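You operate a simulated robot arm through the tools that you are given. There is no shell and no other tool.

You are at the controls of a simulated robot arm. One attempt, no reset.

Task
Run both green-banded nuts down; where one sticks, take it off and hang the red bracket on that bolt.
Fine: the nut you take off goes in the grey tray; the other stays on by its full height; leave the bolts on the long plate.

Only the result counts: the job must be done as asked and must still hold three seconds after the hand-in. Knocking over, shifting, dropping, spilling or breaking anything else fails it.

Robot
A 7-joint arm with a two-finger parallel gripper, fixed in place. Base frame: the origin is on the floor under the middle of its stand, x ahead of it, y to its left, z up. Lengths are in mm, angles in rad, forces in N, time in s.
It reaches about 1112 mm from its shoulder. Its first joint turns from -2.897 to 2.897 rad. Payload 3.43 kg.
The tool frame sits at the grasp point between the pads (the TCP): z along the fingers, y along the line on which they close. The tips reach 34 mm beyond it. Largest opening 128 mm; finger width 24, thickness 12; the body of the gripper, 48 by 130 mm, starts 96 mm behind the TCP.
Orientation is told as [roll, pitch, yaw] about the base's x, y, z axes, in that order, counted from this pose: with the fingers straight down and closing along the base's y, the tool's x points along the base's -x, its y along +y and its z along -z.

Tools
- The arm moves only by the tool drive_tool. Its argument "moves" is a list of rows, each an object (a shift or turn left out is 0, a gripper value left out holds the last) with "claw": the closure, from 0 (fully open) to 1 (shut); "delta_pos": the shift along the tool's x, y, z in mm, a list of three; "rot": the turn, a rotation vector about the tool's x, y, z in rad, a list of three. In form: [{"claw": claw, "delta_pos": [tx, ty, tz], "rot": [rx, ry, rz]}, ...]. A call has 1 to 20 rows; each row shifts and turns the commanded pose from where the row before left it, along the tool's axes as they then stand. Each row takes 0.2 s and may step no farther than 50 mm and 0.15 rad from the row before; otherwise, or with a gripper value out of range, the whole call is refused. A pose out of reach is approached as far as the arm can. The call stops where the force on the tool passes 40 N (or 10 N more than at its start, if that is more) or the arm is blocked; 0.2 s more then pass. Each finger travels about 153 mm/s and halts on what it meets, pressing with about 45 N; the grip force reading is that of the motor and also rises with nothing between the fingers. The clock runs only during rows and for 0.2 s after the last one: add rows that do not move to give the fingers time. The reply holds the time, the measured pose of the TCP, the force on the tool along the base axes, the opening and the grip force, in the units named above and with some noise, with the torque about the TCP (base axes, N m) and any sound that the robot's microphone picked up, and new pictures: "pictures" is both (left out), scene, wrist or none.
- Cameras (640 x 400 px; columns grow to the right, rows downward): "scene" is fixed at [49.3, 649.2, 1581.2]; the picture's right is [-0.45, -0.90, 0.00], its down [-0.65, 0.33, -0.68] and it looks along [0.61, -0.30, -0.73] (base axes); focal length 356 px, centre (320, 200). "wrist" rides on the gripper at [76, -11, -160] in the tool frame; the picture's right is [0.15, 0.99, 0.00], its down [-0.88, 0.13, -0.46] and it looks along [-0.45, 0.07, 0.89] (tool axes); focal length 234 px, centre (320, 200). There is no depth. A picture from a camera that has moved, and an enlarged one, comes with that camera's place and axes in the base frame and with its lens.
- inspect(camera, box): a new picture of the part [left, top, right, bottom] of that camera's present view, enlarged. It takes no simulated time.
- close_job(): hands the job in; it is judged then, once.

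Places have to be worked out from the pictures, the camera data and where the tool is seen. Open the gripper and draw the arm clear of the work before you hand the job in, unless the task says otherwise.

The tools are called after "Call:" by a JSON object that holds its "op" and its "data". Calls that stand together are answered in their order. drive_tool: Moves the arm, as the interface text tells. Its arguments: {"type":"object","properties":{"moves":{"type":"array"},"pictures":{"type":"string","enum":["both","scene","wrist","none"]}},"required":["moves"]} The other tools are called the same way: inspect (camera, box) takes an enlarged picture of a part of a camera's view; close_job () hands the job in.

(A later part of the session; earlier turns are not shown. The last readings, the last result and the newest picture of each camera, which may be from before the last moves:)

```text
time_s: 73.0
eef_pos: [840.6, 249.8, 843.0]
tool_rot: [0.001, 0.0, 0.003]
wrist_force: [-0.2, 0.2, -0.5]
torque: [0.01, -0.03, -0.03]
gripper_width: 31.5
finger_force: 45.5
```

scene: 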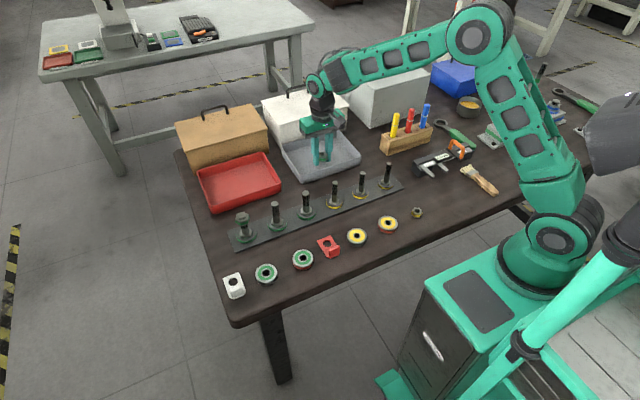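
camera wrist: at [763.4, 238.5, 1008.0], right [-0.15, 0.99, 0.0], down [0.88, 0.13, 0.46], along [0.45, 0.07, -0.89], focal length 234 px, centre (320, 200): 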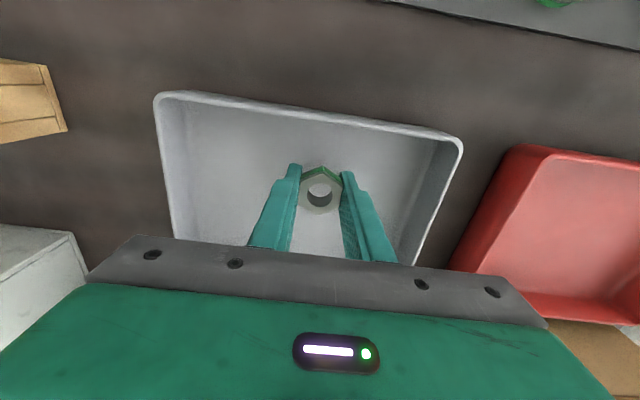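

No contact yet at z = 843. I ease the grip just past the nut's width, then open further once it has settled.

Call:
{"op": "drive_tool", "data": {"moves": [{"claw": 0.74}, {"claw": 0.73}, {"claw": 0.73}, {"claw": 0.7}, {"claw": 0.65}, {"claw": 0.55}, {"claw": 0.55}]}}

Call:
{"op": "inspect", "data": {"camera": "wrist", "box": [240, 100, 400, 220]}}

Call:
{"op": "inspect", "data": {"camera": "scene", "box": [260, 100, 380, 190]}}

```text
time_s: 74.6
eef_pos: [840.3, 249.7, 843.3]
tool_rot: [0.0, 0.0, 0.002]
wrist_force: [-1.0, 0.5, 0.5]
torque: [0.01, -0.02, 0.01]
gripper_width: 57.4
finger_force: 0.0
camera wrist: at [763.5, 238.3, 1003.3], right [-0.15, 0.99, 0.0], down [0.88, 0.13, 0.46], along [0.45, 0.07, -0.89], focal length 234 px, centre (320, 200)
```

scene: 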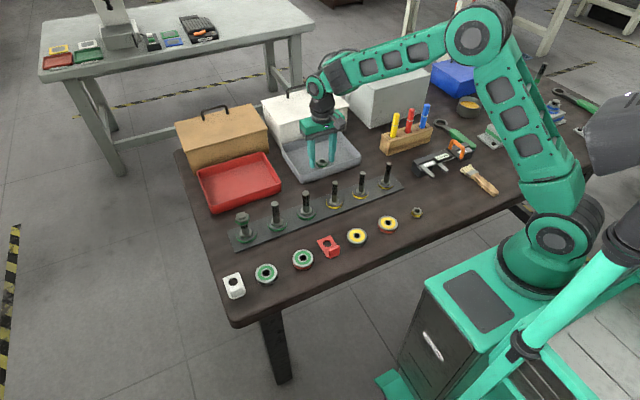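
wrist: 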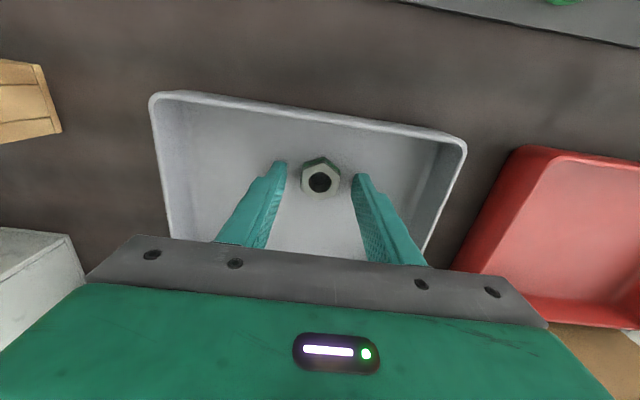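

```text
3.33 times, centred on (320, 160) of wrist
camera zoom: at [763.5, 238.3, 1003.3], right [-0.15, 0.99, 0.0], down [0.88, 0.13, 0.46], along [0.45, 0.07, -0.89], focal length 781 px, centre (320, 333)
```

zoom: 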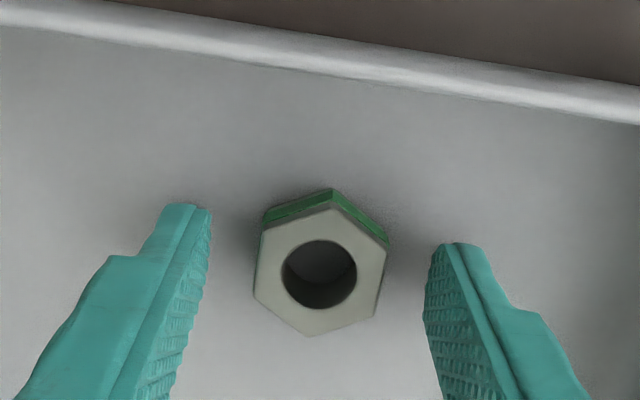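

```text
4.44 times, centred on (320, 145) of scene
camera zoom: at [49.3, 649.2, 1581.2], right [-0.45, -0.9, 0.0], down [-0.65, 0.33, -0.68], along [0.61, -0.3, -0.73], focal length 1583 px, centre (320, 444)
```

zoom: 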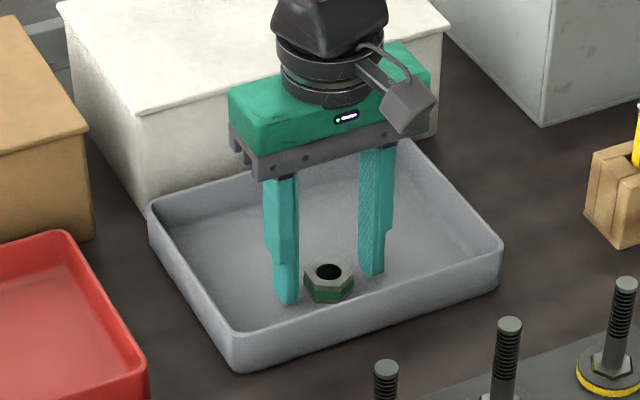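

The nut lies flat inside the grey tray. I lift straight out and move back over the red bracket, near (549, 380).

Call:
{"op": "drive_tool", "data": {"moves": [{"delta_pos": [0, 0, -25]}, {"delta_pos": [0, 0, -40]}, {"delta_pos": [0, 0, -40]}, {"delta_pos": [0, 0, -40]}, {"delta_pos": [42, 19, 0]}, {"delta_pos": [42, 19, 0]}, {"delta_pos": [42, 19, 0]}, {"delta_pos": [42, 19, 0]}, {"delta_pos": [42, 19, 0]}, {"delta_pos": [42, 19, 0]}, {"delta_pos": [36, 16, 0]}, {"delta_pos": [0, 0, 0]}, {"delta_pos": [0, 0, 0]}]}}

Call:
{"op": "inspect", "data": {"camera": "wrist", "box": [230, 80, 410, 200]}}

Call:
{"op": "inspect", "data": {"camera": "scene", "box": [280, 210, 380, 280]}}

Call:
{"op": "inspect", "data": {"camera": "scene", "box": [260, 100, 380, 190]}}

```text
time_s: 77.4
eef_pos: [551.8, 380.8, 987.9]
tool_rot: [0.001, 0.0, 0.002]
wrist_force: [0.6, 0.7, -0.4]
torque: [0.03, 0.0, 0.0]
gripper_width: 57.6
finger_force: 0.0
camera wrist: at [474.6, 368.5, 1148.5], right [-0.15, 0.99, 0.0], down [0.88, 0.13, 0.46], along [0.45, 0.07, -0.89], focal length 234 px, centre (320, 200)
```

scene: 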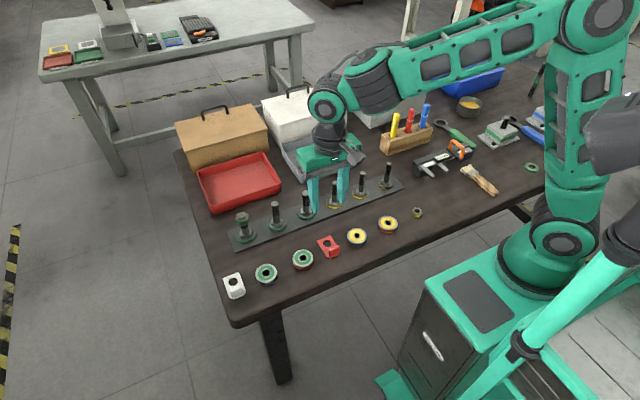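
wrist: 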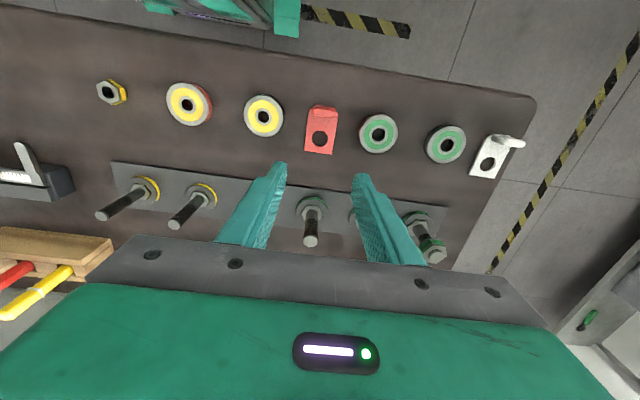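

```text
3.33 times, centred on (320, 140) of wrist
camera zoom: at [474.6, 368.5, 1148.5], right [-0.15, 0.99, 0.0], down [0.88, 0.13, 0.46], along [0.45, 0.07, -0.89], focal length 781 px, centre (320, 400)
```

zoom: 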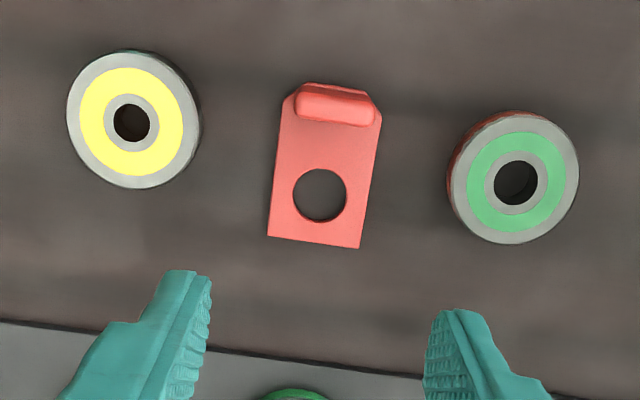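

```text
5.71 times, centred on (330, 245) of scene
camera zoom: at [49.3, 649.2, 1581.2], right [-0.45, -0.9, 0.0], down [-0.65, 0.33, -0.68], along [0.61, -0.3, -0.73], focal length 2035 px, centre (263, -57)
```

zoom: 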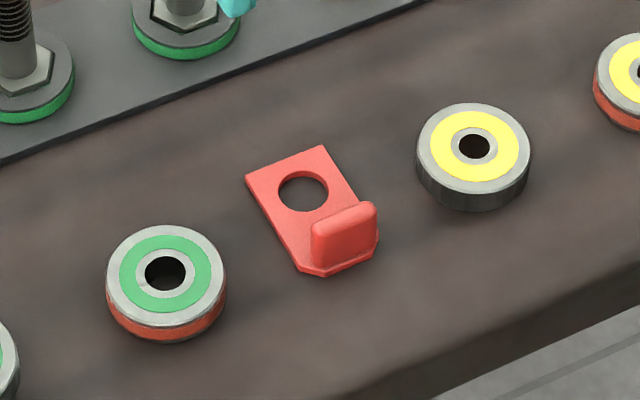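

```text
4.44 times, centred on (320, 145) of scene
camera zoom: at [49.3, 649.2, 1581.2], right [-0.45, -0.9, 0.0], down [-0.65, 0.33, -0.68], along [0.61, -0.3, -0.73], focal length 1583 px, centre (320, 444)
```

zoom: 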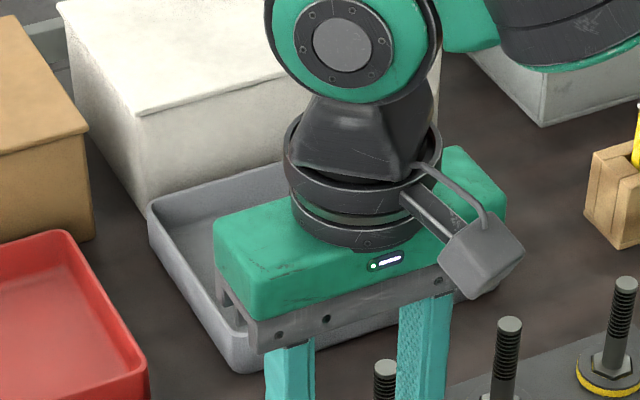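

The bracket's hole is at about (550, 380); its plate is 40 mm wide along y with the upright lip toward the robot. I align over it and descend most of the way with the fingers straddling the plate.

Call:
{"op": "drive_tool", "data": {"moves": [{"delta_pos": [3.8, -0.8, 20], "rot": [0, 0, -0.026]}, {"delta_pos": [0, 0, 30]}, {"delta_pos": [0, 0, 30]}, {"delta_pos": [0, 0, 30]}, {"delta_pos": [0, 0, 20]}, {"delta_pos": [0, 0, 0]}, {"delta_pos": [0, 0, 0]}]}}

Call:
{"op": "inspect", "data": {"camera": "wrist", "box": [240, 100, 400, 220]}}

Call:
{"op": "inspect", "data": {"camera": "scene", "box": [280, 190, 380, 270]}}

```text
time_s: 79.0
eef_pos: [546.5, 379.1, 857.8]
tool_rot: [0.0, 0.0, 0.027]
wrist_force: [0.3, -0.8, 0.9]
torque: [-0.01, 0.0, 0.0]
gripper_width: 57.6
finger_force: 0.0
camera wrist: at [471.4, 365.2, 1017.8], right [-0.17, 0.98, 0.0], down [0.88, 0.15, 0.46], along [0.45, 0.08, -0.89], focal length 234 px, centre (320, 200)
```

scene: 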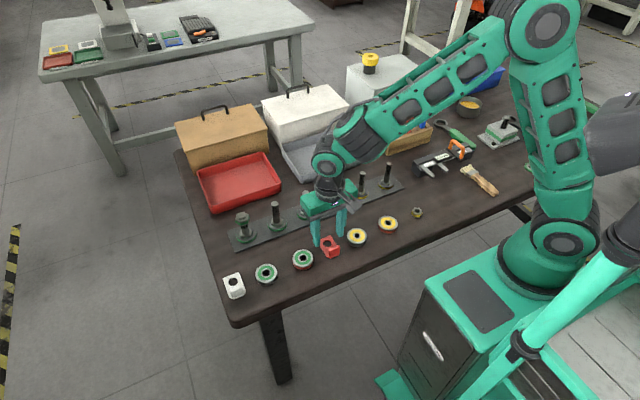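
wrist: 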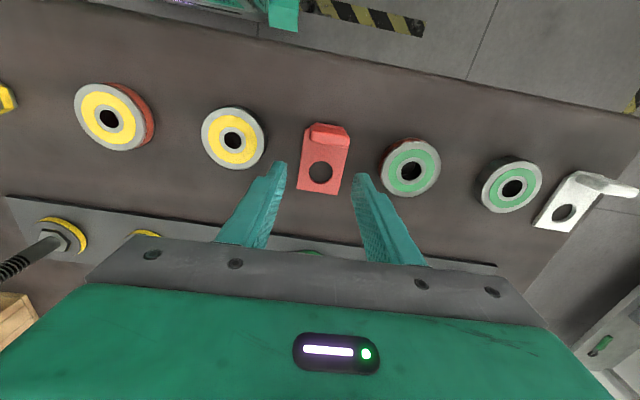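

```text
3.33 times, centred on (320, 160) of wrist
camera zoom: at [471.4, 365.2, 1017.8], right [-0.17, 0.98, 0.0], down [0.88, 0.15, 0.46], along [0.45, 0.08, -0.89], focal length 781 px, centre (320, 333)
```

zoom: 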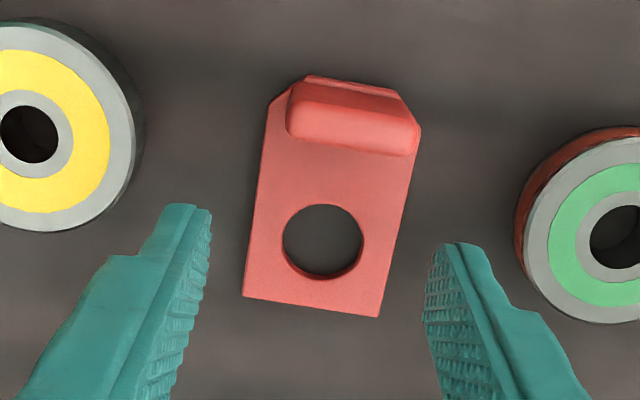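

```text
5.00 times, centred on (330, 230) of scene
camera zoom: at [49.3, 649.2, 1581.2], right [-0.45, -0.9, 0.0], down [-0.65, 0.33, -0.68], along [0.61, -0.3, -0.73], focal length 1781 px, centre (270, 50)
```

zoom: 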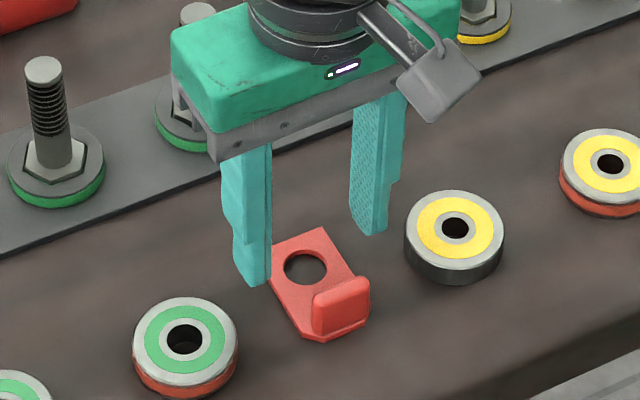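

The hole is about 3.5 mm ahead and 1.9 mm in +y of the tool. I centre on it, then lower close to the table in small steps with force checks.

Call:
{"op": "drive_tool", "data": {"moves": [{"delta_pos": [-3, 1.9, 5]}, {"delta_pos": [0, 0, 5]}, {"delta_pos": [0, 0, 5]}, {"delta_pos": [0, 0, 3]}, {"delta_pos": [0, 0, 0]}, {"delta_pos": [0, 0, 0]}], "pictures": "wrist"}}

Call:
{"op": "inspect", "data": {"camera": "wrist", "box": [240, 110, 400, 220]}}

Call:
{"op": "inspect", "data": {"camera": "scene", "box": [300, 200, 370, 265]}}

```text
time_s: 80.4
eef_pos: [550.9, 380.3, 839.8]
tool_rot: [0.001, 0.0, 0.028]
wrist_force: [0.8, 0.2, -0.3]
torque: [0.02, -0.01, 0.02]
gripper_width: 57.7
finger_force: 0.1
camera wrist: at [474.8, 367.3, 1000.1], right [-0.17, 0.98, 0.0], down [0.88, 0.15, 0.46], along [0.45, 0.08, -0.89], focal length 234 px, centre (320, 200)
```

wrist: 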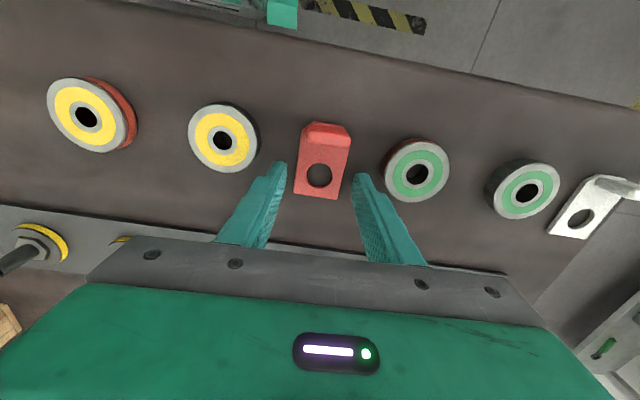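

```text
3.64 times, centred on (320, 165) of wrist
camera zoom: at [474.8, 367.3, 1000.1], right [-0.17, 0.98, 0.0], down [0.88, 0.15, 0.46], along [0.45, 0.08, -0.89], focal length 852 px, centre (320, 327)
```

zoom: 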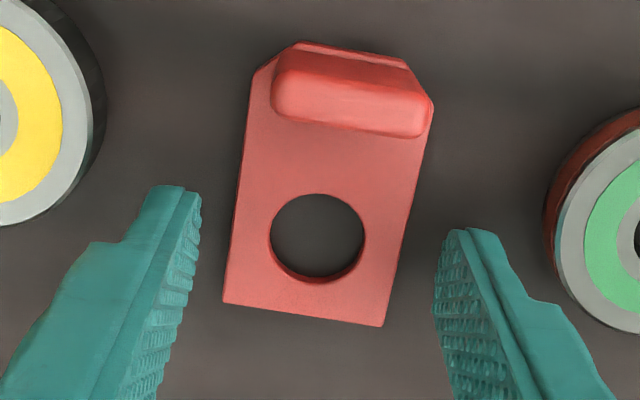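

```text
6.15 times, centred on (335, 232) of scene
camera zoom: at [49.3, 649.2, 1581.2], right [-0.45, -0.9, 0.0], down [-0.65, 0.33, -0.68], along [0.61, -0.3, -0.73], focal length 2192 px, centre (228, 0)
```

zoom: 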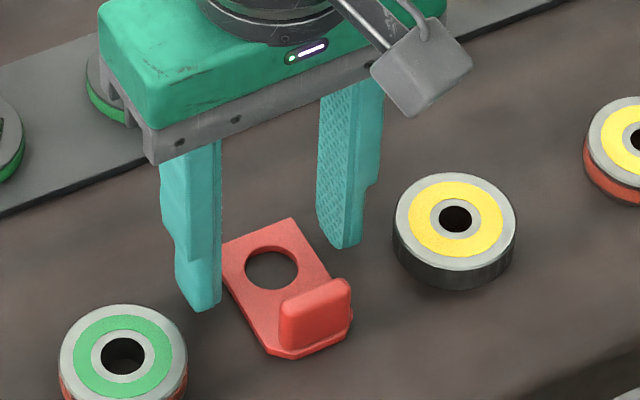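

The hole is now within 0.5 mm of the tool axis. I continue down in 1.5–2 mm steps, watching the force for table contact.

Call:
{"op": "drive_tool", "data": {"moves": [{"delta_pos": [0, 0, 1.5]}, {"delta_pos": [0, 0, 1.5]}, {"delta_pos": [0, 0, 0]}], "pictures": "none"}}

```text
time_s: 81.2
eef_pos: [550.6, 381.7, 836.6]
tool_rot: [0.001, 0.001, 0.028]
wrist_force: [0.6, 0.0, -0.2]
torque: [0.0, 0.02, 0.0]
gripper_width: 57.2
finger_force: 0.0
```

Call:
{"op": "inspect", "data": {"camera": "scene", "box": [310, 225, 355, 262]}}

Call:
{"op": "inspect", "data": {"camera": "wrist", "box": [270, 130, 370, 220]}}

```text
10.81 times, centred on (332, 244) of scene
camera zoom: at [49.3, 649.2, 1581.2], right [-0.45, -0.9, 0.0], down [-0.65, 0.33, -0.68], along [0.61, -0.3, -0.73], focal length 3850 px, centre (185, -270)
```

zoom: 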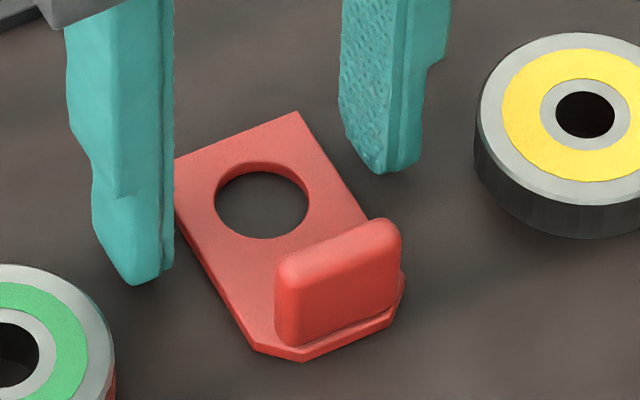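

```text
4.44 times, centred on (320, 175) of wrist
camera zoom: at [474.8, 367.4, 997.2], right [-0.17, 0.98, 0.0], down [0.88, 0.15, 0.46], along [0.45, 0.08, -0.89], focal length 1041 px, centre (320, 311)
```

zoom: 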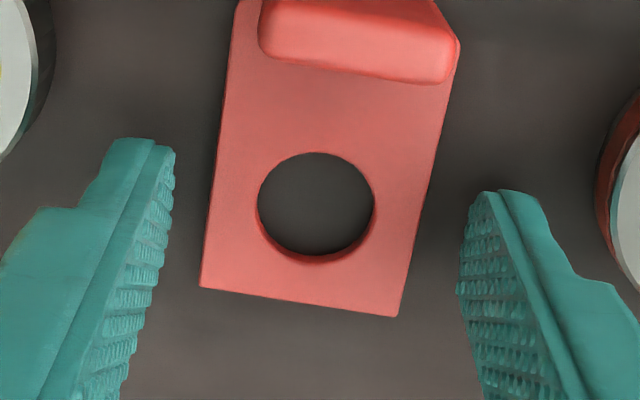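

No contact yet at z = 836.6. The tips look close to the table, so I go down in 1 mm steps.

Call:
{"op": "drive_tool", "data": {"moves": [{"delta_pos": [0, 0, 1]}, {"delta_pos": [0, 0, 1]}, {"delta_pos": [0, 0, 0]}, {"delta_pos": [0, 0, 0]}], "pictures": "none"}}

```text
time_s: 82.2
eef_pos: [551.2, 380.4, 835.7]
tool_rot: [-0.001, -0.001, 0.028]
wrist_force: [0.0, 0.3, 1.0]
torque: [0.03, -0.04, 0.02]
gripper_width: 57.6
finger_force: 0.0
```

Force is about 1 N, within noise. I go one more millimetre at a time to find the surface.

Call:
{"op": "drive_tool", "data": {"moves": [{"delta_pos": [0, 0, 1]}, {"delta_pos": [0, 0, 0]}, {"delta_pos": [0, 0, 0]}], "pictures": "none"}}

```text
time_s: 83.0
eef_pos: [551.4, 379.4, 835.0]
tool_rot: [0.001, 0.001, 0.028]
wrist_force: [-0.6, 0.6, -0.2]
torque: [0.01, 0.01, -0.01]
gripper_width: 57.4
finger_force: 0.0
```

Still no contact. I step down again.

Call:
{"op": "drive_tool", "data": {"moves": [{"delta_pos": [0, 0, 1]}, {"delta_pos": [0, 0, 0]}, {"delta_pos": [0, 0, 0]}], "pictures": "none"}}

```text
time_s: 83.8
eef_pos: [551.5, 381.9, 834.1]
tool_rot: [0.002, -0.001, 0.028]
wrist_force: [0.2, -0.6, 17.7]
torque: [-0.64, 0.08, 0.05]
gripper_width: 57.7
finger_force: 0.9
```

The tips touched the table (17.7 N), so the surface is at about z = 800. I back off about 1.2 mm and close on the bracket's side edges.

Call:
{"op": "drive_tool", "data": {"moves": [{"delta_pos": [0, 0, -1.3]}, {"delta_pos": [0, 0, 0]}, {"claw": 0.62}, {"claw": 0.66}, {"claw": 0.7}, {"claw": 1.0}, {"claw": 1.0}, {"claw": 1.0}]}}

Call:
{"op": "inspect", "data": {"camera": "scene", "box": [310, 225, 355, 262]}}

Call:
{"op": "inspect", "data": {"camera": "wrist", "box": [270, 130, 370, 220]}}

```text
time_s: 85.6
eef_pos: [551.2, 380.7, 834.5]
tool_rot: [0.001, 0.0, 0.028]
wrist_force: [0.1, -0.3, 0.8]
torque: [0.01, -0.01, -0.01]
gripper_width: 40.9
finger_force: 45.1
camera wrist: at [475.3, 367.1, 994.6], right [-0.17, 0.98, 0.0], down [0.88, 0.15, 0.46], along [0.45, 0.08, -0.89], focal length 234 px, centre (320, 200)
```

scene: 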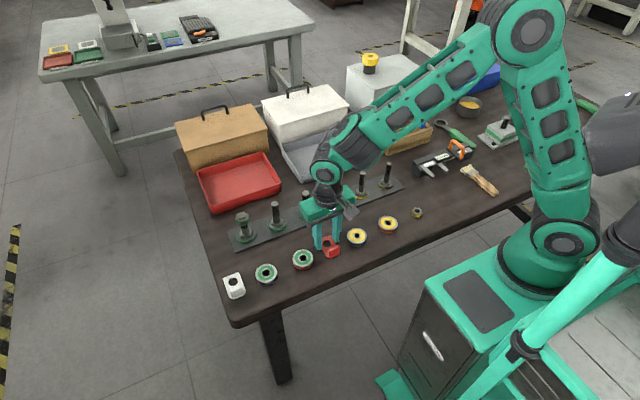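
wrist: 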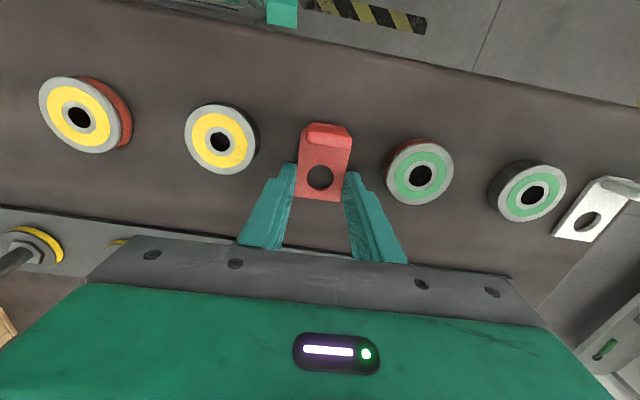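

```text
10.81 times, centred on (332, 244) of scene
camera zoom: at [49.3, 649.2, 1581.2], right [-0.45, -0.9, 0.0], down [-0.65, 0.33, -0.68], along [0.61, -0.3, -0.73], focal length 3850 px, centre (185, -270)
```

zoom: 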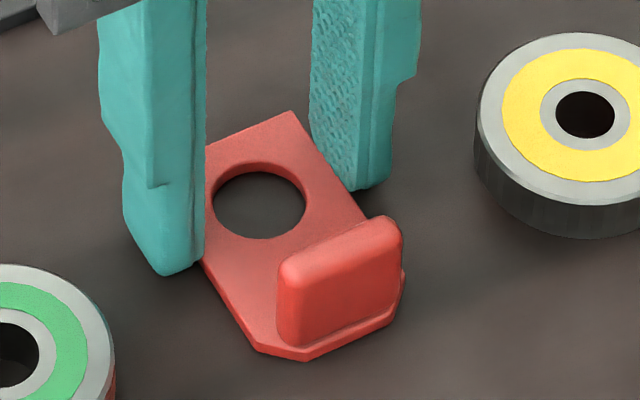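

```text
4.44 times, centred on (320, 175) of wrist
camera zoom: at [475.3, 367.1, 994.6], right [-0.17, 0.98, 0.0], down [0.88, 0.15, 0.46], along [0.45, 0.08, -0.89], focal length 1041 px, centre (320, 311)
```

zoom: 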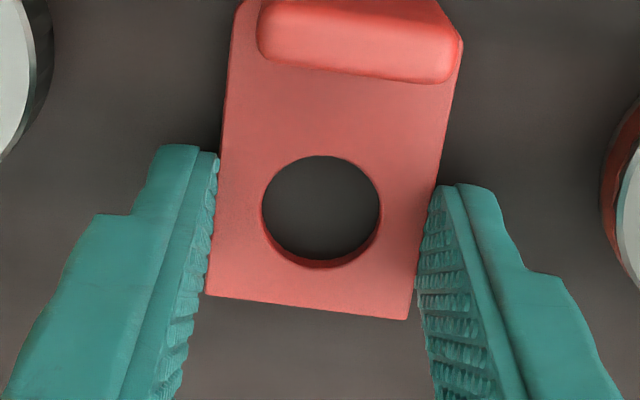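

Gripped on the plate edges at 40.9 mm. I lift a few millimetres and check that the bracket comes up level.

Call:
{"op": "drive_tool", "data": {"moves": [{"delta_pos": [0, 0, -3]}, {"delta_pos": [0, 0, -5]}, {"delta_pos": [0, 0, -8]}, {"delta_pos": [0, 0, 0]}]}}

Call:
{"op": "inspect", "data": {"camera": "scene", "box": [305, 215, 360, 260]}}

Call:
{"op": "inspect", "data": {"camera": "wrist", "box": [270, 130, 370, 220]}}

```text
time_s: 86.6
eef_pos: [551.4, 381.7, 850.2]
tool_rot: [0.0, 0.001, 0.029]
wrist_force: [-0.2, 0.8, -0.7]
torque: [-0.03, 0.02, -0.05]
gripper_width: 40.8
finger_force: 44.4
camera wrist: at [475.3, 367.4, 1010.7], right [-0.17, 0.98, 0.0], down [0.88, 0.15, 0.46], along [0.45, 0.08, -0.89], focal length 234 px, centre (320, 200)
```

scene: 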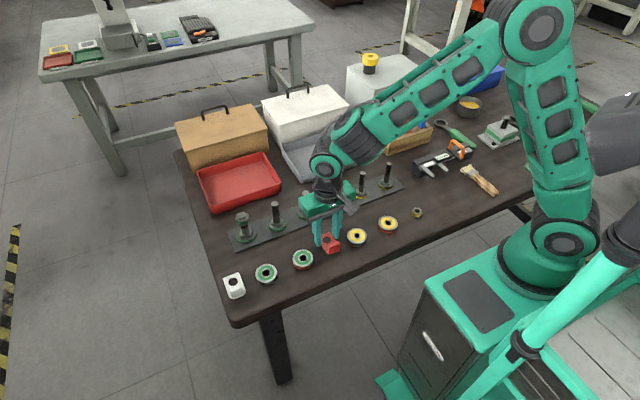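
wrist: 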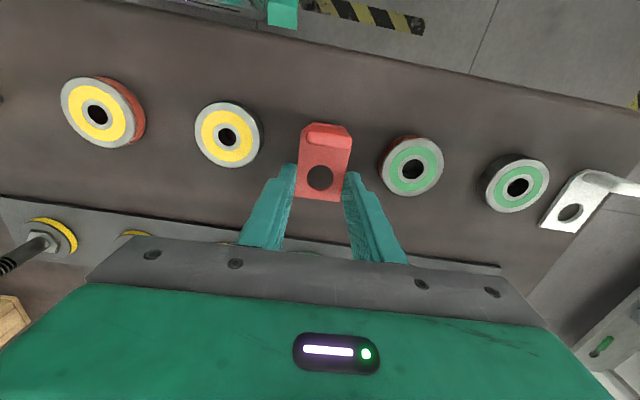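

```text
8.89 times, centred on (332, 238) of scene
camera zoom: at [49.3, 649.2, 1581.2], right [-0.45, -0.9, 0.0], down [-0.65, 0.33, -0.68], along [0.61, -0.3, -0.73], focal length 3166 px, centre (209, -133)
```

zoom: 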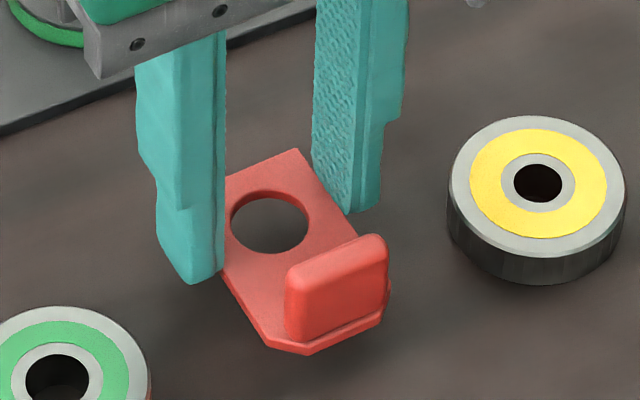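

```text
4.44 times, centred on (320, 175) of wrist
camera zoom: at [475.3, 367.4, 1010.7], right [-0.17, 0.98, 0.0], down [0.88, 0.15, 0.46], along [0.45, 0.08, -0.89], focal length 1041 px, centre (320, 311)
```

zoom: 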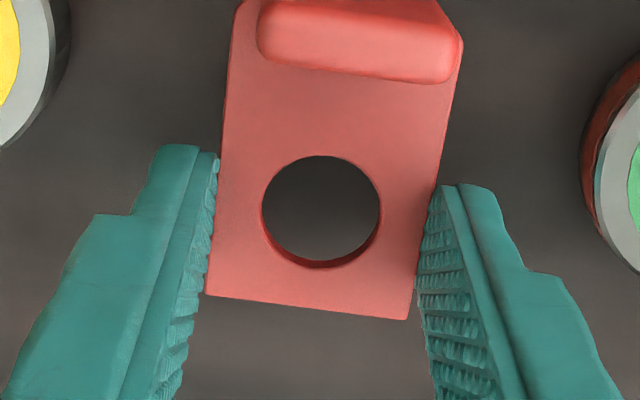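

The bracket comes up level with no slip; its hole is about 1 mm behind the tool axis. I raise it above bolt height and carry it over bolt 3.

Call:
{"op": "drive_tool", "data": {"moves": [{"delta_pos": [0, 0, -30]}, {"delta_pos": [0, 0, -35]}, {"delta_pos": [0, 0, -37]}, {"delta_pos": [-30, 0, 0]}, {"delta_pos": [-30, 0, 0]}, {"delta_pos": [-30, 0, 0]}, {"delta_pos": [-29.8, -0.3, 0]}, {"delta_pos": [0, 0, 0]}, {"delta_pos": [0, 0, 0]}, {"delta_pos": [0, 0, 0]}]}}

Call:
{"op": "inspect", "data": {"camera": "wrist", "box": [270, 130, 370, 220]}}

Call:
{"op": "inspect", "data": {"camera": "scene", "box": [270, 150, 350, 230]}}

```text
time_s: 88.8
eef_pos: [670.2, 383.7, 953.5]
tool_rot: [0.001, -0.002, 0.027]
wrist_force: [0.1, -0.9, 0.3]
torque: [0.01, 0.01, 0.02]
gripper_width: 40.7
finger_force: 45.1
camera wrist: at [594.5, 370.4, 1114.0], right [-0.17, 0.98, 0.0], down [0.88, 0.15, 0.46], along [0.45, 0.08, -0.89], focal length 234 px, centre (320, 200)
```

scene: 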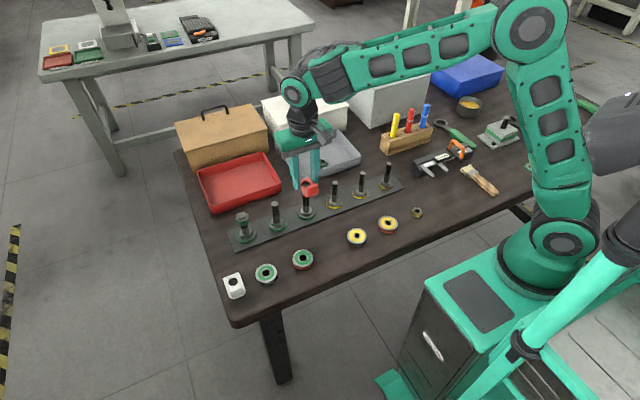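
wrist: 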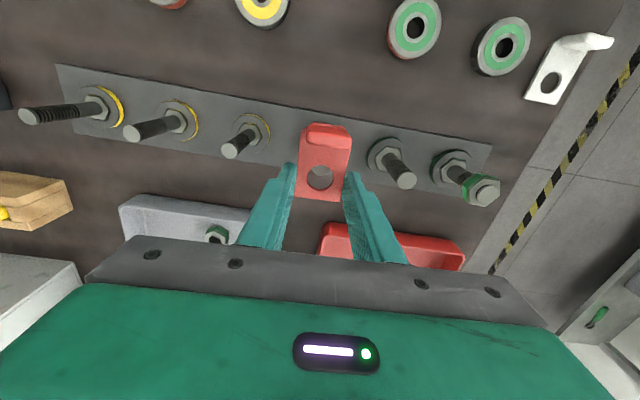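

```text
4.44 times, centred on (320, 175) of wrist
camera zoom: at [594.5, 370.4, 1114.0], right [-0.17, 0.98, 0.0], down [0.88, 0.15, 0.46], along [0.45, 0.08, -0.89], focal length 1041 px, centre (320, 311)
```

zoom: 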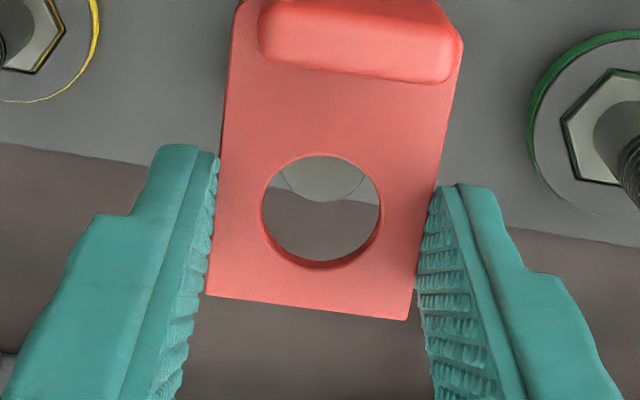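

```text
5.00 times, centred on (310, 190) of scene
camera zoom: at [49.3, 649.2, 1581.2], right [-0.45, -0.9, 0.0], down [-0.65, 0.33, -0.68], along [0.61, -0.3, -0.73], focal length 1781 px, centre (370, 250)
```

zoom: 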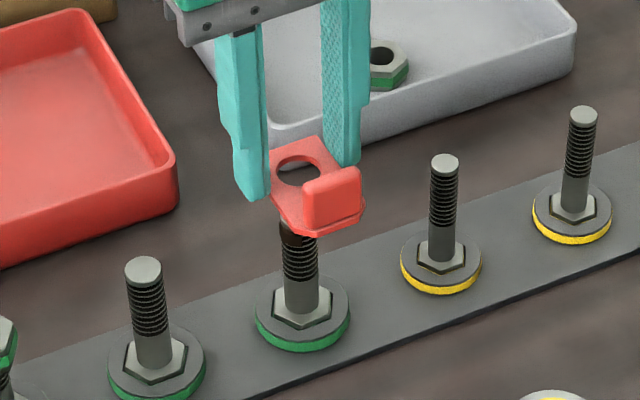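

Bolt 3's end is visible through the hole, roughly 1–2 mm forward of the hole centre. I correct by 1.5 mm in x and 0.6 mm in y and lower to just above the bolt for a final check.

Call:
{"op": "drive_tool", "data": {"moves": [{"delta_pos": [-1.5, 0.6, 5]}, {"delta_pos": [0, 0, 10]}, {"delta_pos": [0, 0, 5]}, {"delta_pos": [0, 0, 0]}, {"delta_pos": [0, 0, 0]}], "pictures": "wrist"}}

Call:
{"op": "inspect", "data": {"camera": "wrist", "box": [290, 145, 350, 195]}}

Call:
{"op": "inspect", "data": {"camera": "scene", "box": [280, 170, 340, 220]}}

```text
time_s: 90.0
eef_pos: [673.0, 384.4, 932.3]
tool_rot: [0.002, 0.001, 0.027]
wrist_force: [0.4, 0.0, -0.1]
torque: [0.03, -0.03, -0.04]
gripper_width: 40.9
finger_force: 44.6
camera wrist: at [596.3, 370.6, 1093.0], right [-0.17, 0.98, 0.0], down [0.88, 0.15, 0.46], along [0.45, 0.08, -0.89], focal length 234 px, centre (320, 200)
```

wrist: 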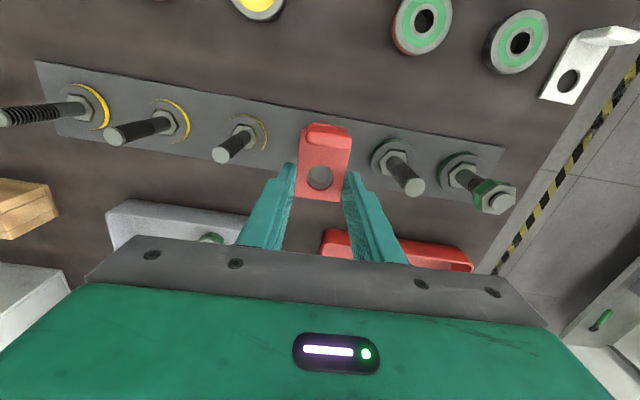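

```text
8.00 times, centred on (320, 170) of wrist
camera zoom: at [596.3, 370.6, 1093.0], right [-0.17, 0.98, 0.0], down [0.88, 0.15, 0.46], along [0.45, 0.08, -0.89], focal length 1873 px, centre (320, 440)
```

zoom: 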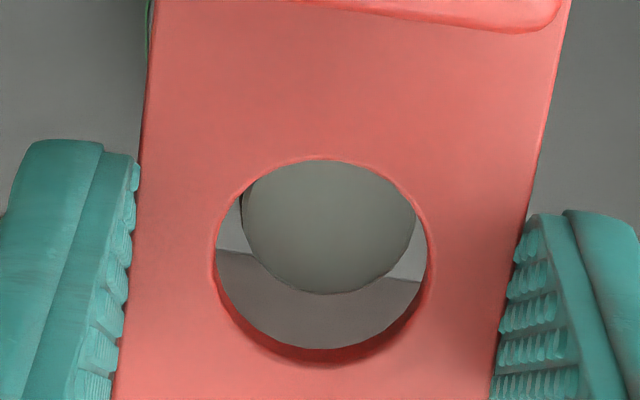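

```text
8.00 times, centred on (310, 195) of scene
camera zoom: at [49.3, 649.2, 1581.2], right [-0.45, -0.9, 0.0], down [-0.65, 0.33, -0.68], along [0.61, -0.3, -0.73], focal length 2849 px, centre (400, 240)
```

zoom: 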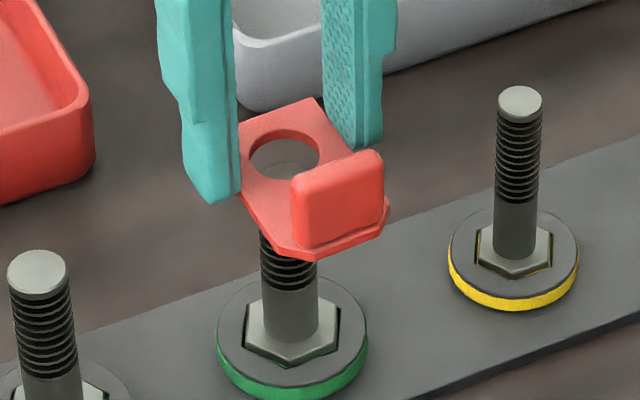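

The bolt end lies inside the hole's outline. Best estimate is that the hole needs about -1 mm in x and +0.9 mm in y. I apply that and descend slowly onto the bolt, watching the force.

Call:
{"op": "drive_tool", "data": {"moves": [{"delta_pos": [1.0, 0.9, 0]}, {"delta_pos": [0, 0, 3]}, {"delta_pos": [0, 0, 3]}, {"delta_pos": [0, 0, 2]}, {"delta_pos": [0, 0, 0]}], "pictures": "wrist"}}

Call:
{"op": "inspect", "data": {"camera": "wrist", "box": [290, 145, 350, 195]}}

Call:
{"op": "inspect", "data": {"camera": "scene", "box": [280, 170, 340, 220]}}

```text
time_s: 91.2
eef_pos: [672.7, 385.4, 924.1]
tool_rot: [-0.001, 0.0, 0.028]
wrist_force: [1.1, 0.2, -0.2]
torque: [0.04, -0.03, 0.0]
gripper_width: 40.8
finger_force: 45.4
camera wrist: at [595.4, 371.6, 1084.6], right [-0.17, 0.98, 0.0], down [0.88, 0.15, 0.46], along [0.45, 0.08, -0.89], focal length 234 px, centre (320, 200)
```

wrist: 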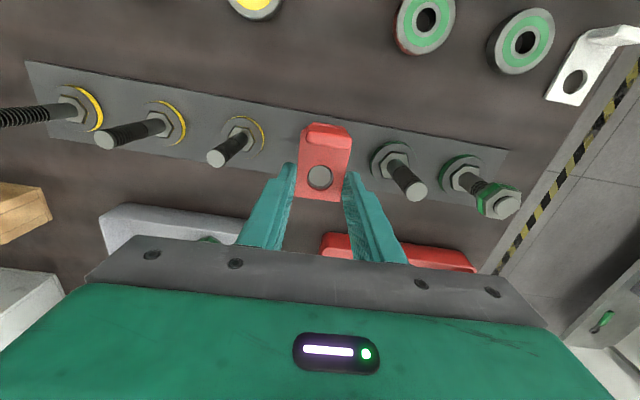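

```text
8.00 times, centred on (320, 170) of wrist
camera zoom: at [595.4, 371.6, 1084.6], right [-0.17, 0.98, 0.0], down [0.88, 0.15, 0.46], along [0.45, 0.08, -0.89], focal length 1873 px, centre (320, 440)
```

zoom: 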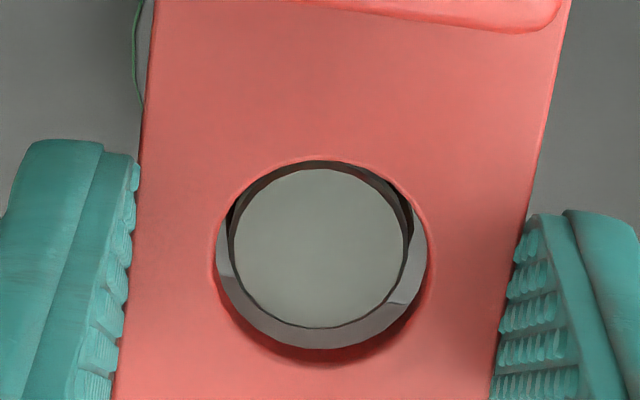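

```text
8.00 times, centred on (310, 195) of scene
camera zoom: at [49.3, 649.2, 1581.2], right [-0.45, -0.9, 0.0], down [-0.65, 0.33, -0.68], along [0.61, -0.3, -0.73], focal length 2849 px, centre (400, 240)
```

zoom: 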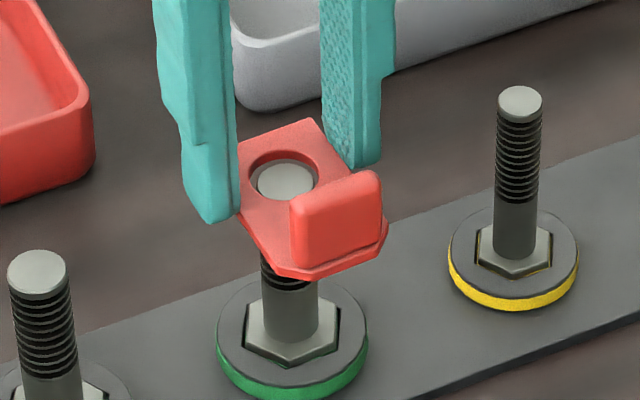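

The bolt end is concentric within the hole, about at plate level. I continue to lower the bracket down the bolt in 5 mm steps.

Call:
{"op": "drive_tool", "data": {"moves": [{"delta_pos": [0, 0, 5]}, {"delta_pos": [0, 0, 5]}, {"delta_pos": [0, 0, 5]}, {"delta_pos": [0, 0, 5]}, {"delta_pos": [0, 0, 5]}, {"delta_pos": [0, 0, 0]}]}}

Call:
{"op": "inspect", "data": {"camera": "wrist", "box": [270, 130, 370, 220]}}

Call:
{"op": "inspect", "data": {"camera": "scene", "box": [280, 170, 340, 220]}}

```text
time_s: 92.6
eef_pos: [671.2, 384.0, 901.0]
tool_rot: [0.0, 0.001, 0.027]
wrist_force: [0.1, -0.3, -0.9]
torque: [0.02, -0.02, 0.0]
gripper_width: 40.9
finger_force: 45.5
camera wrist: at [595.5, 371.6, 1059.9], right [-0.17, 0.98, 0.0], down [0.88, 0.15, 0.46], along [0.45, 0.08, -0.89], focal length 234 px, centre (320, 200)
```

scene: 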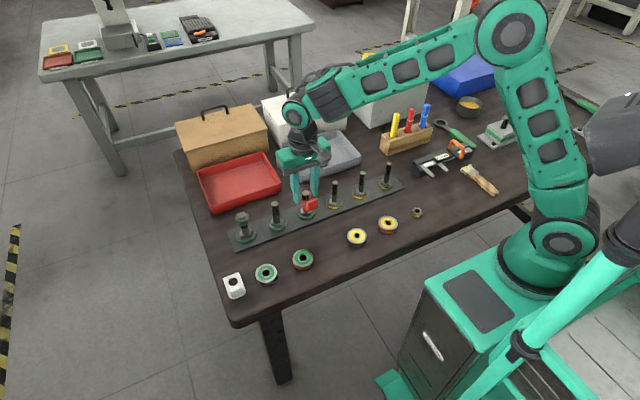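
wrist: 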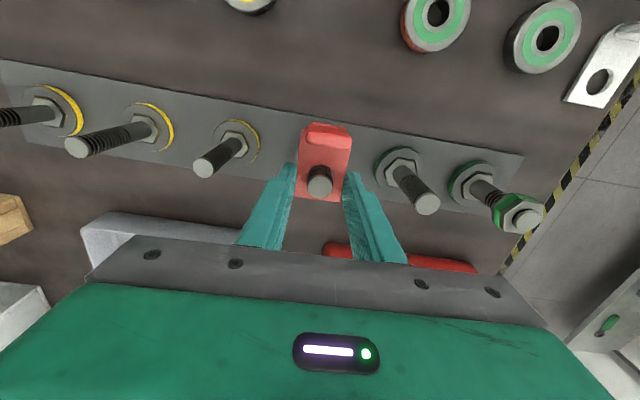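

```text
4.44 times, centred on (320, 175) of wrist
camera zoom: at [595.5, 371.6, 1059.9], right [-0.17, 0.98, 0.0], down [0.88, 0.15, 0.46], along [0.45, 0.08, -0.89], focal length 1041 px, centre (320, 311)
```

zoom: 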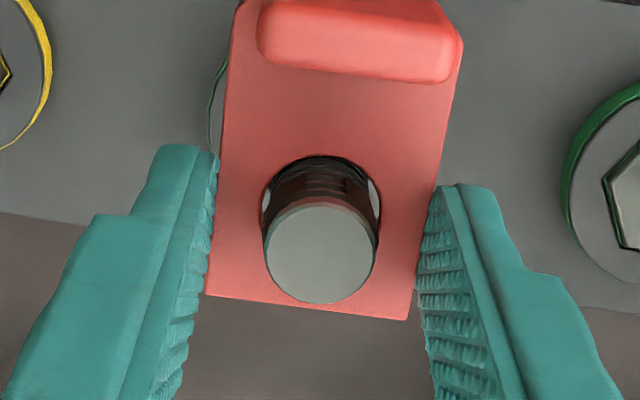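

```text
8.00 times, centred on (310, 195) of scene
camera zoom: at [49.3, 649.2, 1581.2], right [-0.45, -0.9, 0.0], down [-0.65, 0.33, -0.68], along [0.61, -0.3, -0.73], focal length 2849 px, centre (400, 240)
```

zoom: 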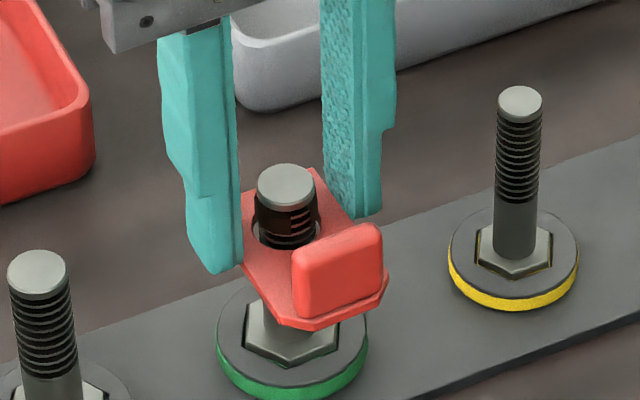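

The bracket slides down freely with no force. I continue down in steps toward the hex base.

Call:
{"op": "drive_tool", "data": {"moves": [{"delta_pos": [0, 0, 5]}, {"delta_pos": [0, 0, 5]}, {"delta_pos": [0, 0, 5]}, {"delta_pos": [0, 0, 5]}, {"delta_pos": [0, 0, 5]}, {"delta_pos": [0, 0, 5]}, {"delta_pos": [0, 0, 0]}], "pictures": "wrist"}}

Call:
{"op": "inspect", "data": {"camera": "wrist", "box": [270, 130, 370, 220]}}

Call:
{"op": "inspect", "data": {"camera": "scene", "box": [280, 170, 340, 220]}}

```text
time_s: 94.2
eef_pos: [671.7, 386.0, 870.1]
tool_rot: [0.001, 0.0, 0.029]
wrist_force: [0.3, 0.2, -0.6]
torque: [-0.02, 0.02, 0.0]
gripper_width: 40.8
finger_force: 44.6
camera wrist: at [595.2, 372.1, 1030.0], right [-0.17, 0.98, 0.0], down [0.88, 0.15, 0.46], along [0.45, 0.08, -0.89], focal length 234 px, centre (320, 200)
```

wrist: 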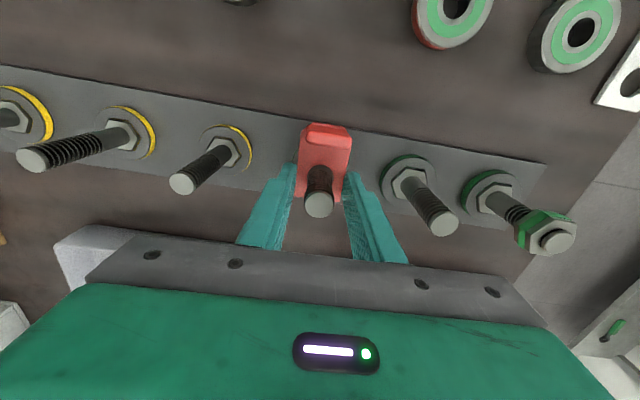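

```text
4.44 times, centred on (320, 175) of wrist
camera zoom: at [595.2, 372.1, 1030.0], right [-0.17, 0.98, 0.0], down [0.88, 0.15, 0.46], along [0.45, 0.08, -0.89], focal length 1041 px, centre (320, 311)
```

zoom: 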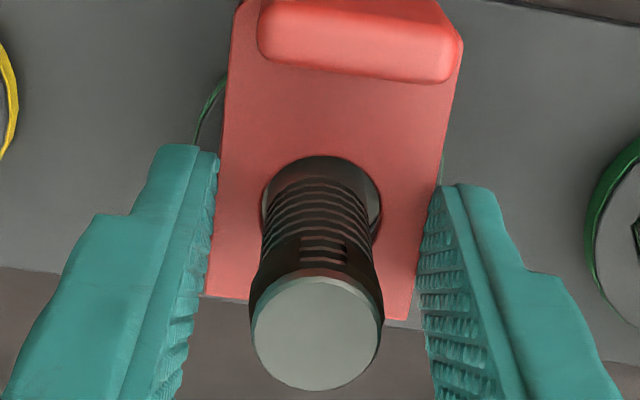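

```text
8.00 times, centred on (310, 195) of scene
camera zoom: at [49.3, 649.2, 1581.2], right [-0.45, -0.9, 0.0], down [-0.65, 0.33, -0.68], along [0.61, -0.3, -0.73], focal length 2849 px, centre (400, 240)
```

zoom: 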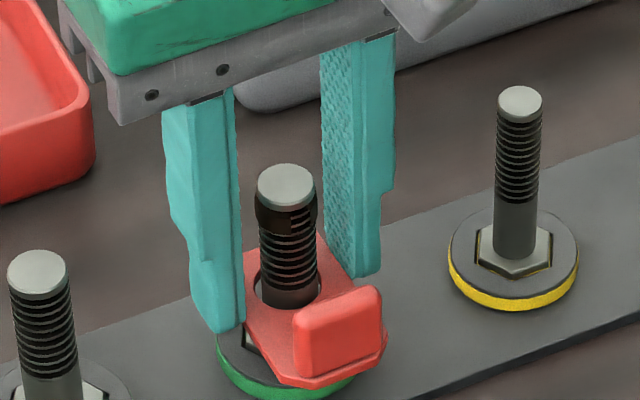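

It's still free at TCP 870. The hex base should be 13–20 mm lower, so I go down in 2 mm steps.

Call:
{"op": "drive_tool", "data": {"moves": [{"delta_pos": [0, 0, 2]}, {"delta_pos": [0, 0, 2]}, {"delta_pos": [0, 0, 2]}, {"delta_pos": [0, 0, 2]}, {"delta_pos": [0, 0, 2]}, {"delta_pos": [0, 0, 0]}], "pictures": "none"}}

Call:
{"op": "inspect", "data": {"camera": "scene", "box": [280, 170, 340, 220]}}

```text
time_s: 95.6
eef_pos: [671.1, 385.1, 859.7]
tool_rot: [0.002, -0.001, 0.029]
wrist_force: [0.1, 0.1, 0.0]
torque: [0.03, 0.0, 0.0]
gripper_width: 40.7
finger_force: 45.0
```

```text
8.00 times, centred on (310, 195) of scene
camera zoom: at [49.3, 649.2, 1581.2], right [-0.45, -0.9, 0.0], down [-0.65, 0.33, -0.68], along [0.61, -0.3, -0.73], focal length 2849 px, centre (400, 240)
```

zoom: 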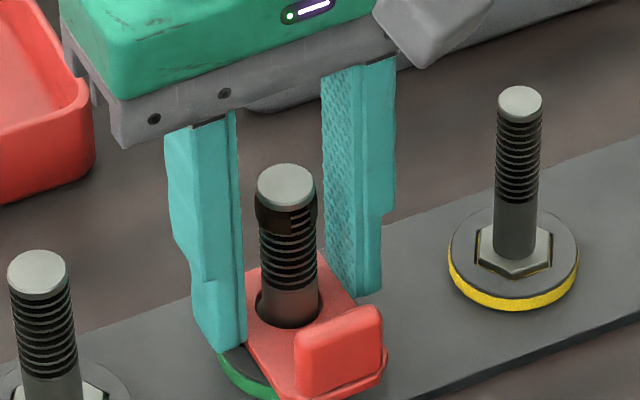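

Plate bottom is at about 825 and there's no contact yet. I continue in 1.5 mm steps.

Call:
{"op": "drive_tool", "data": {"moves": [{"delta_pos": [0, 0, 1.5]}, {"delta_pos": [0, 0, 1.5]}, {"delta_pos": [0, 0, 1.5]}, {"delta_pos": [0, 0, 0]}], "pictures": "none"}}

Call:
{"op": "inspect", "data": {"camera": "scene", "box": [280, 170, 340, 220]}}

```text
time_s: 96.6
eef_pos: [670.1, 384.6, 855.2]
tool_rot: [0.0, 0.001, 0.03]
wrist_force: [0.2, -0.1, 0.0]
torque: [0.0, 0.01, -0.08]
gripper_width: 40.9
finger_force: 45.1
```

```text
8.00 times, centred on (310, 195) of scene
camera zoom: at [49.3, 649.2, 1581.2], right [-0.45, -0.9, 0.0], down [-0.65, 0.33, -0.68], along [0.61, -0.3, -0.73], focal length 2849 px, centre (400, 240)
```

zoom: 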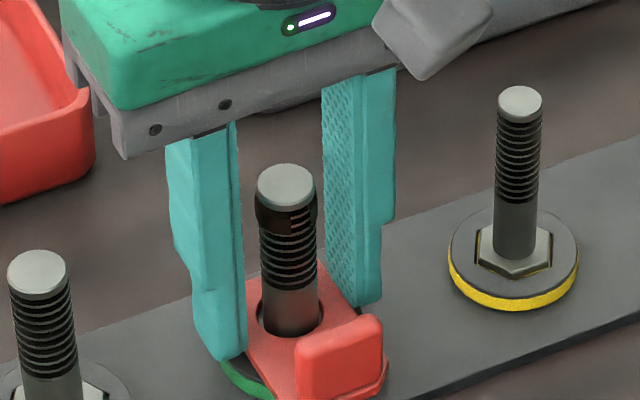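

Still free. I continue a bit lower and watch for seating.

Call:
{"op": "drive_tool", "data": {"moves": [{"delta_pos": [0, 0, 1.5]}, {"delta_pos": [0, 0, 1.5]}, {"delta_pos": [0, 0, 0]}, {"delta_pos": [0, 0, 0]}], "pictures": "none"}}

Call:
{"op": "inspect", "data": {"camera": "scene", "box": [280, 175, 340, 225]}}

```text
time_s: 97.6
eef_pos: [669.8, 386.0, 855.1]
tool_rot: [0.002, -0.001, 0.028]
wrist_force: [0.3, -5.3, 32.6]
torque: [-0.24, 0.12, -0.01]
gripper_width: 40.8
finger_force: 44.9
```

```text
8.00 times, centred on (310, 200) of scene
camera zoom: at [49.3, 649.2, 1581.2], right [-0.45, -0.9, 0.0], down [-0.65, 0.33, -0.68], along [0.61, -0.3, -0.73], focal length 2849 px, centre (400, 200)
```

zoom: 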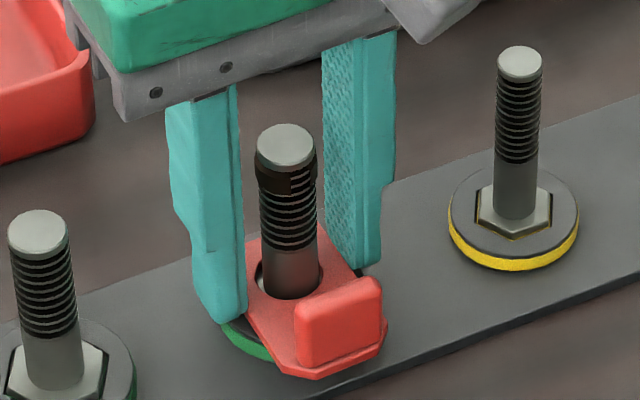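

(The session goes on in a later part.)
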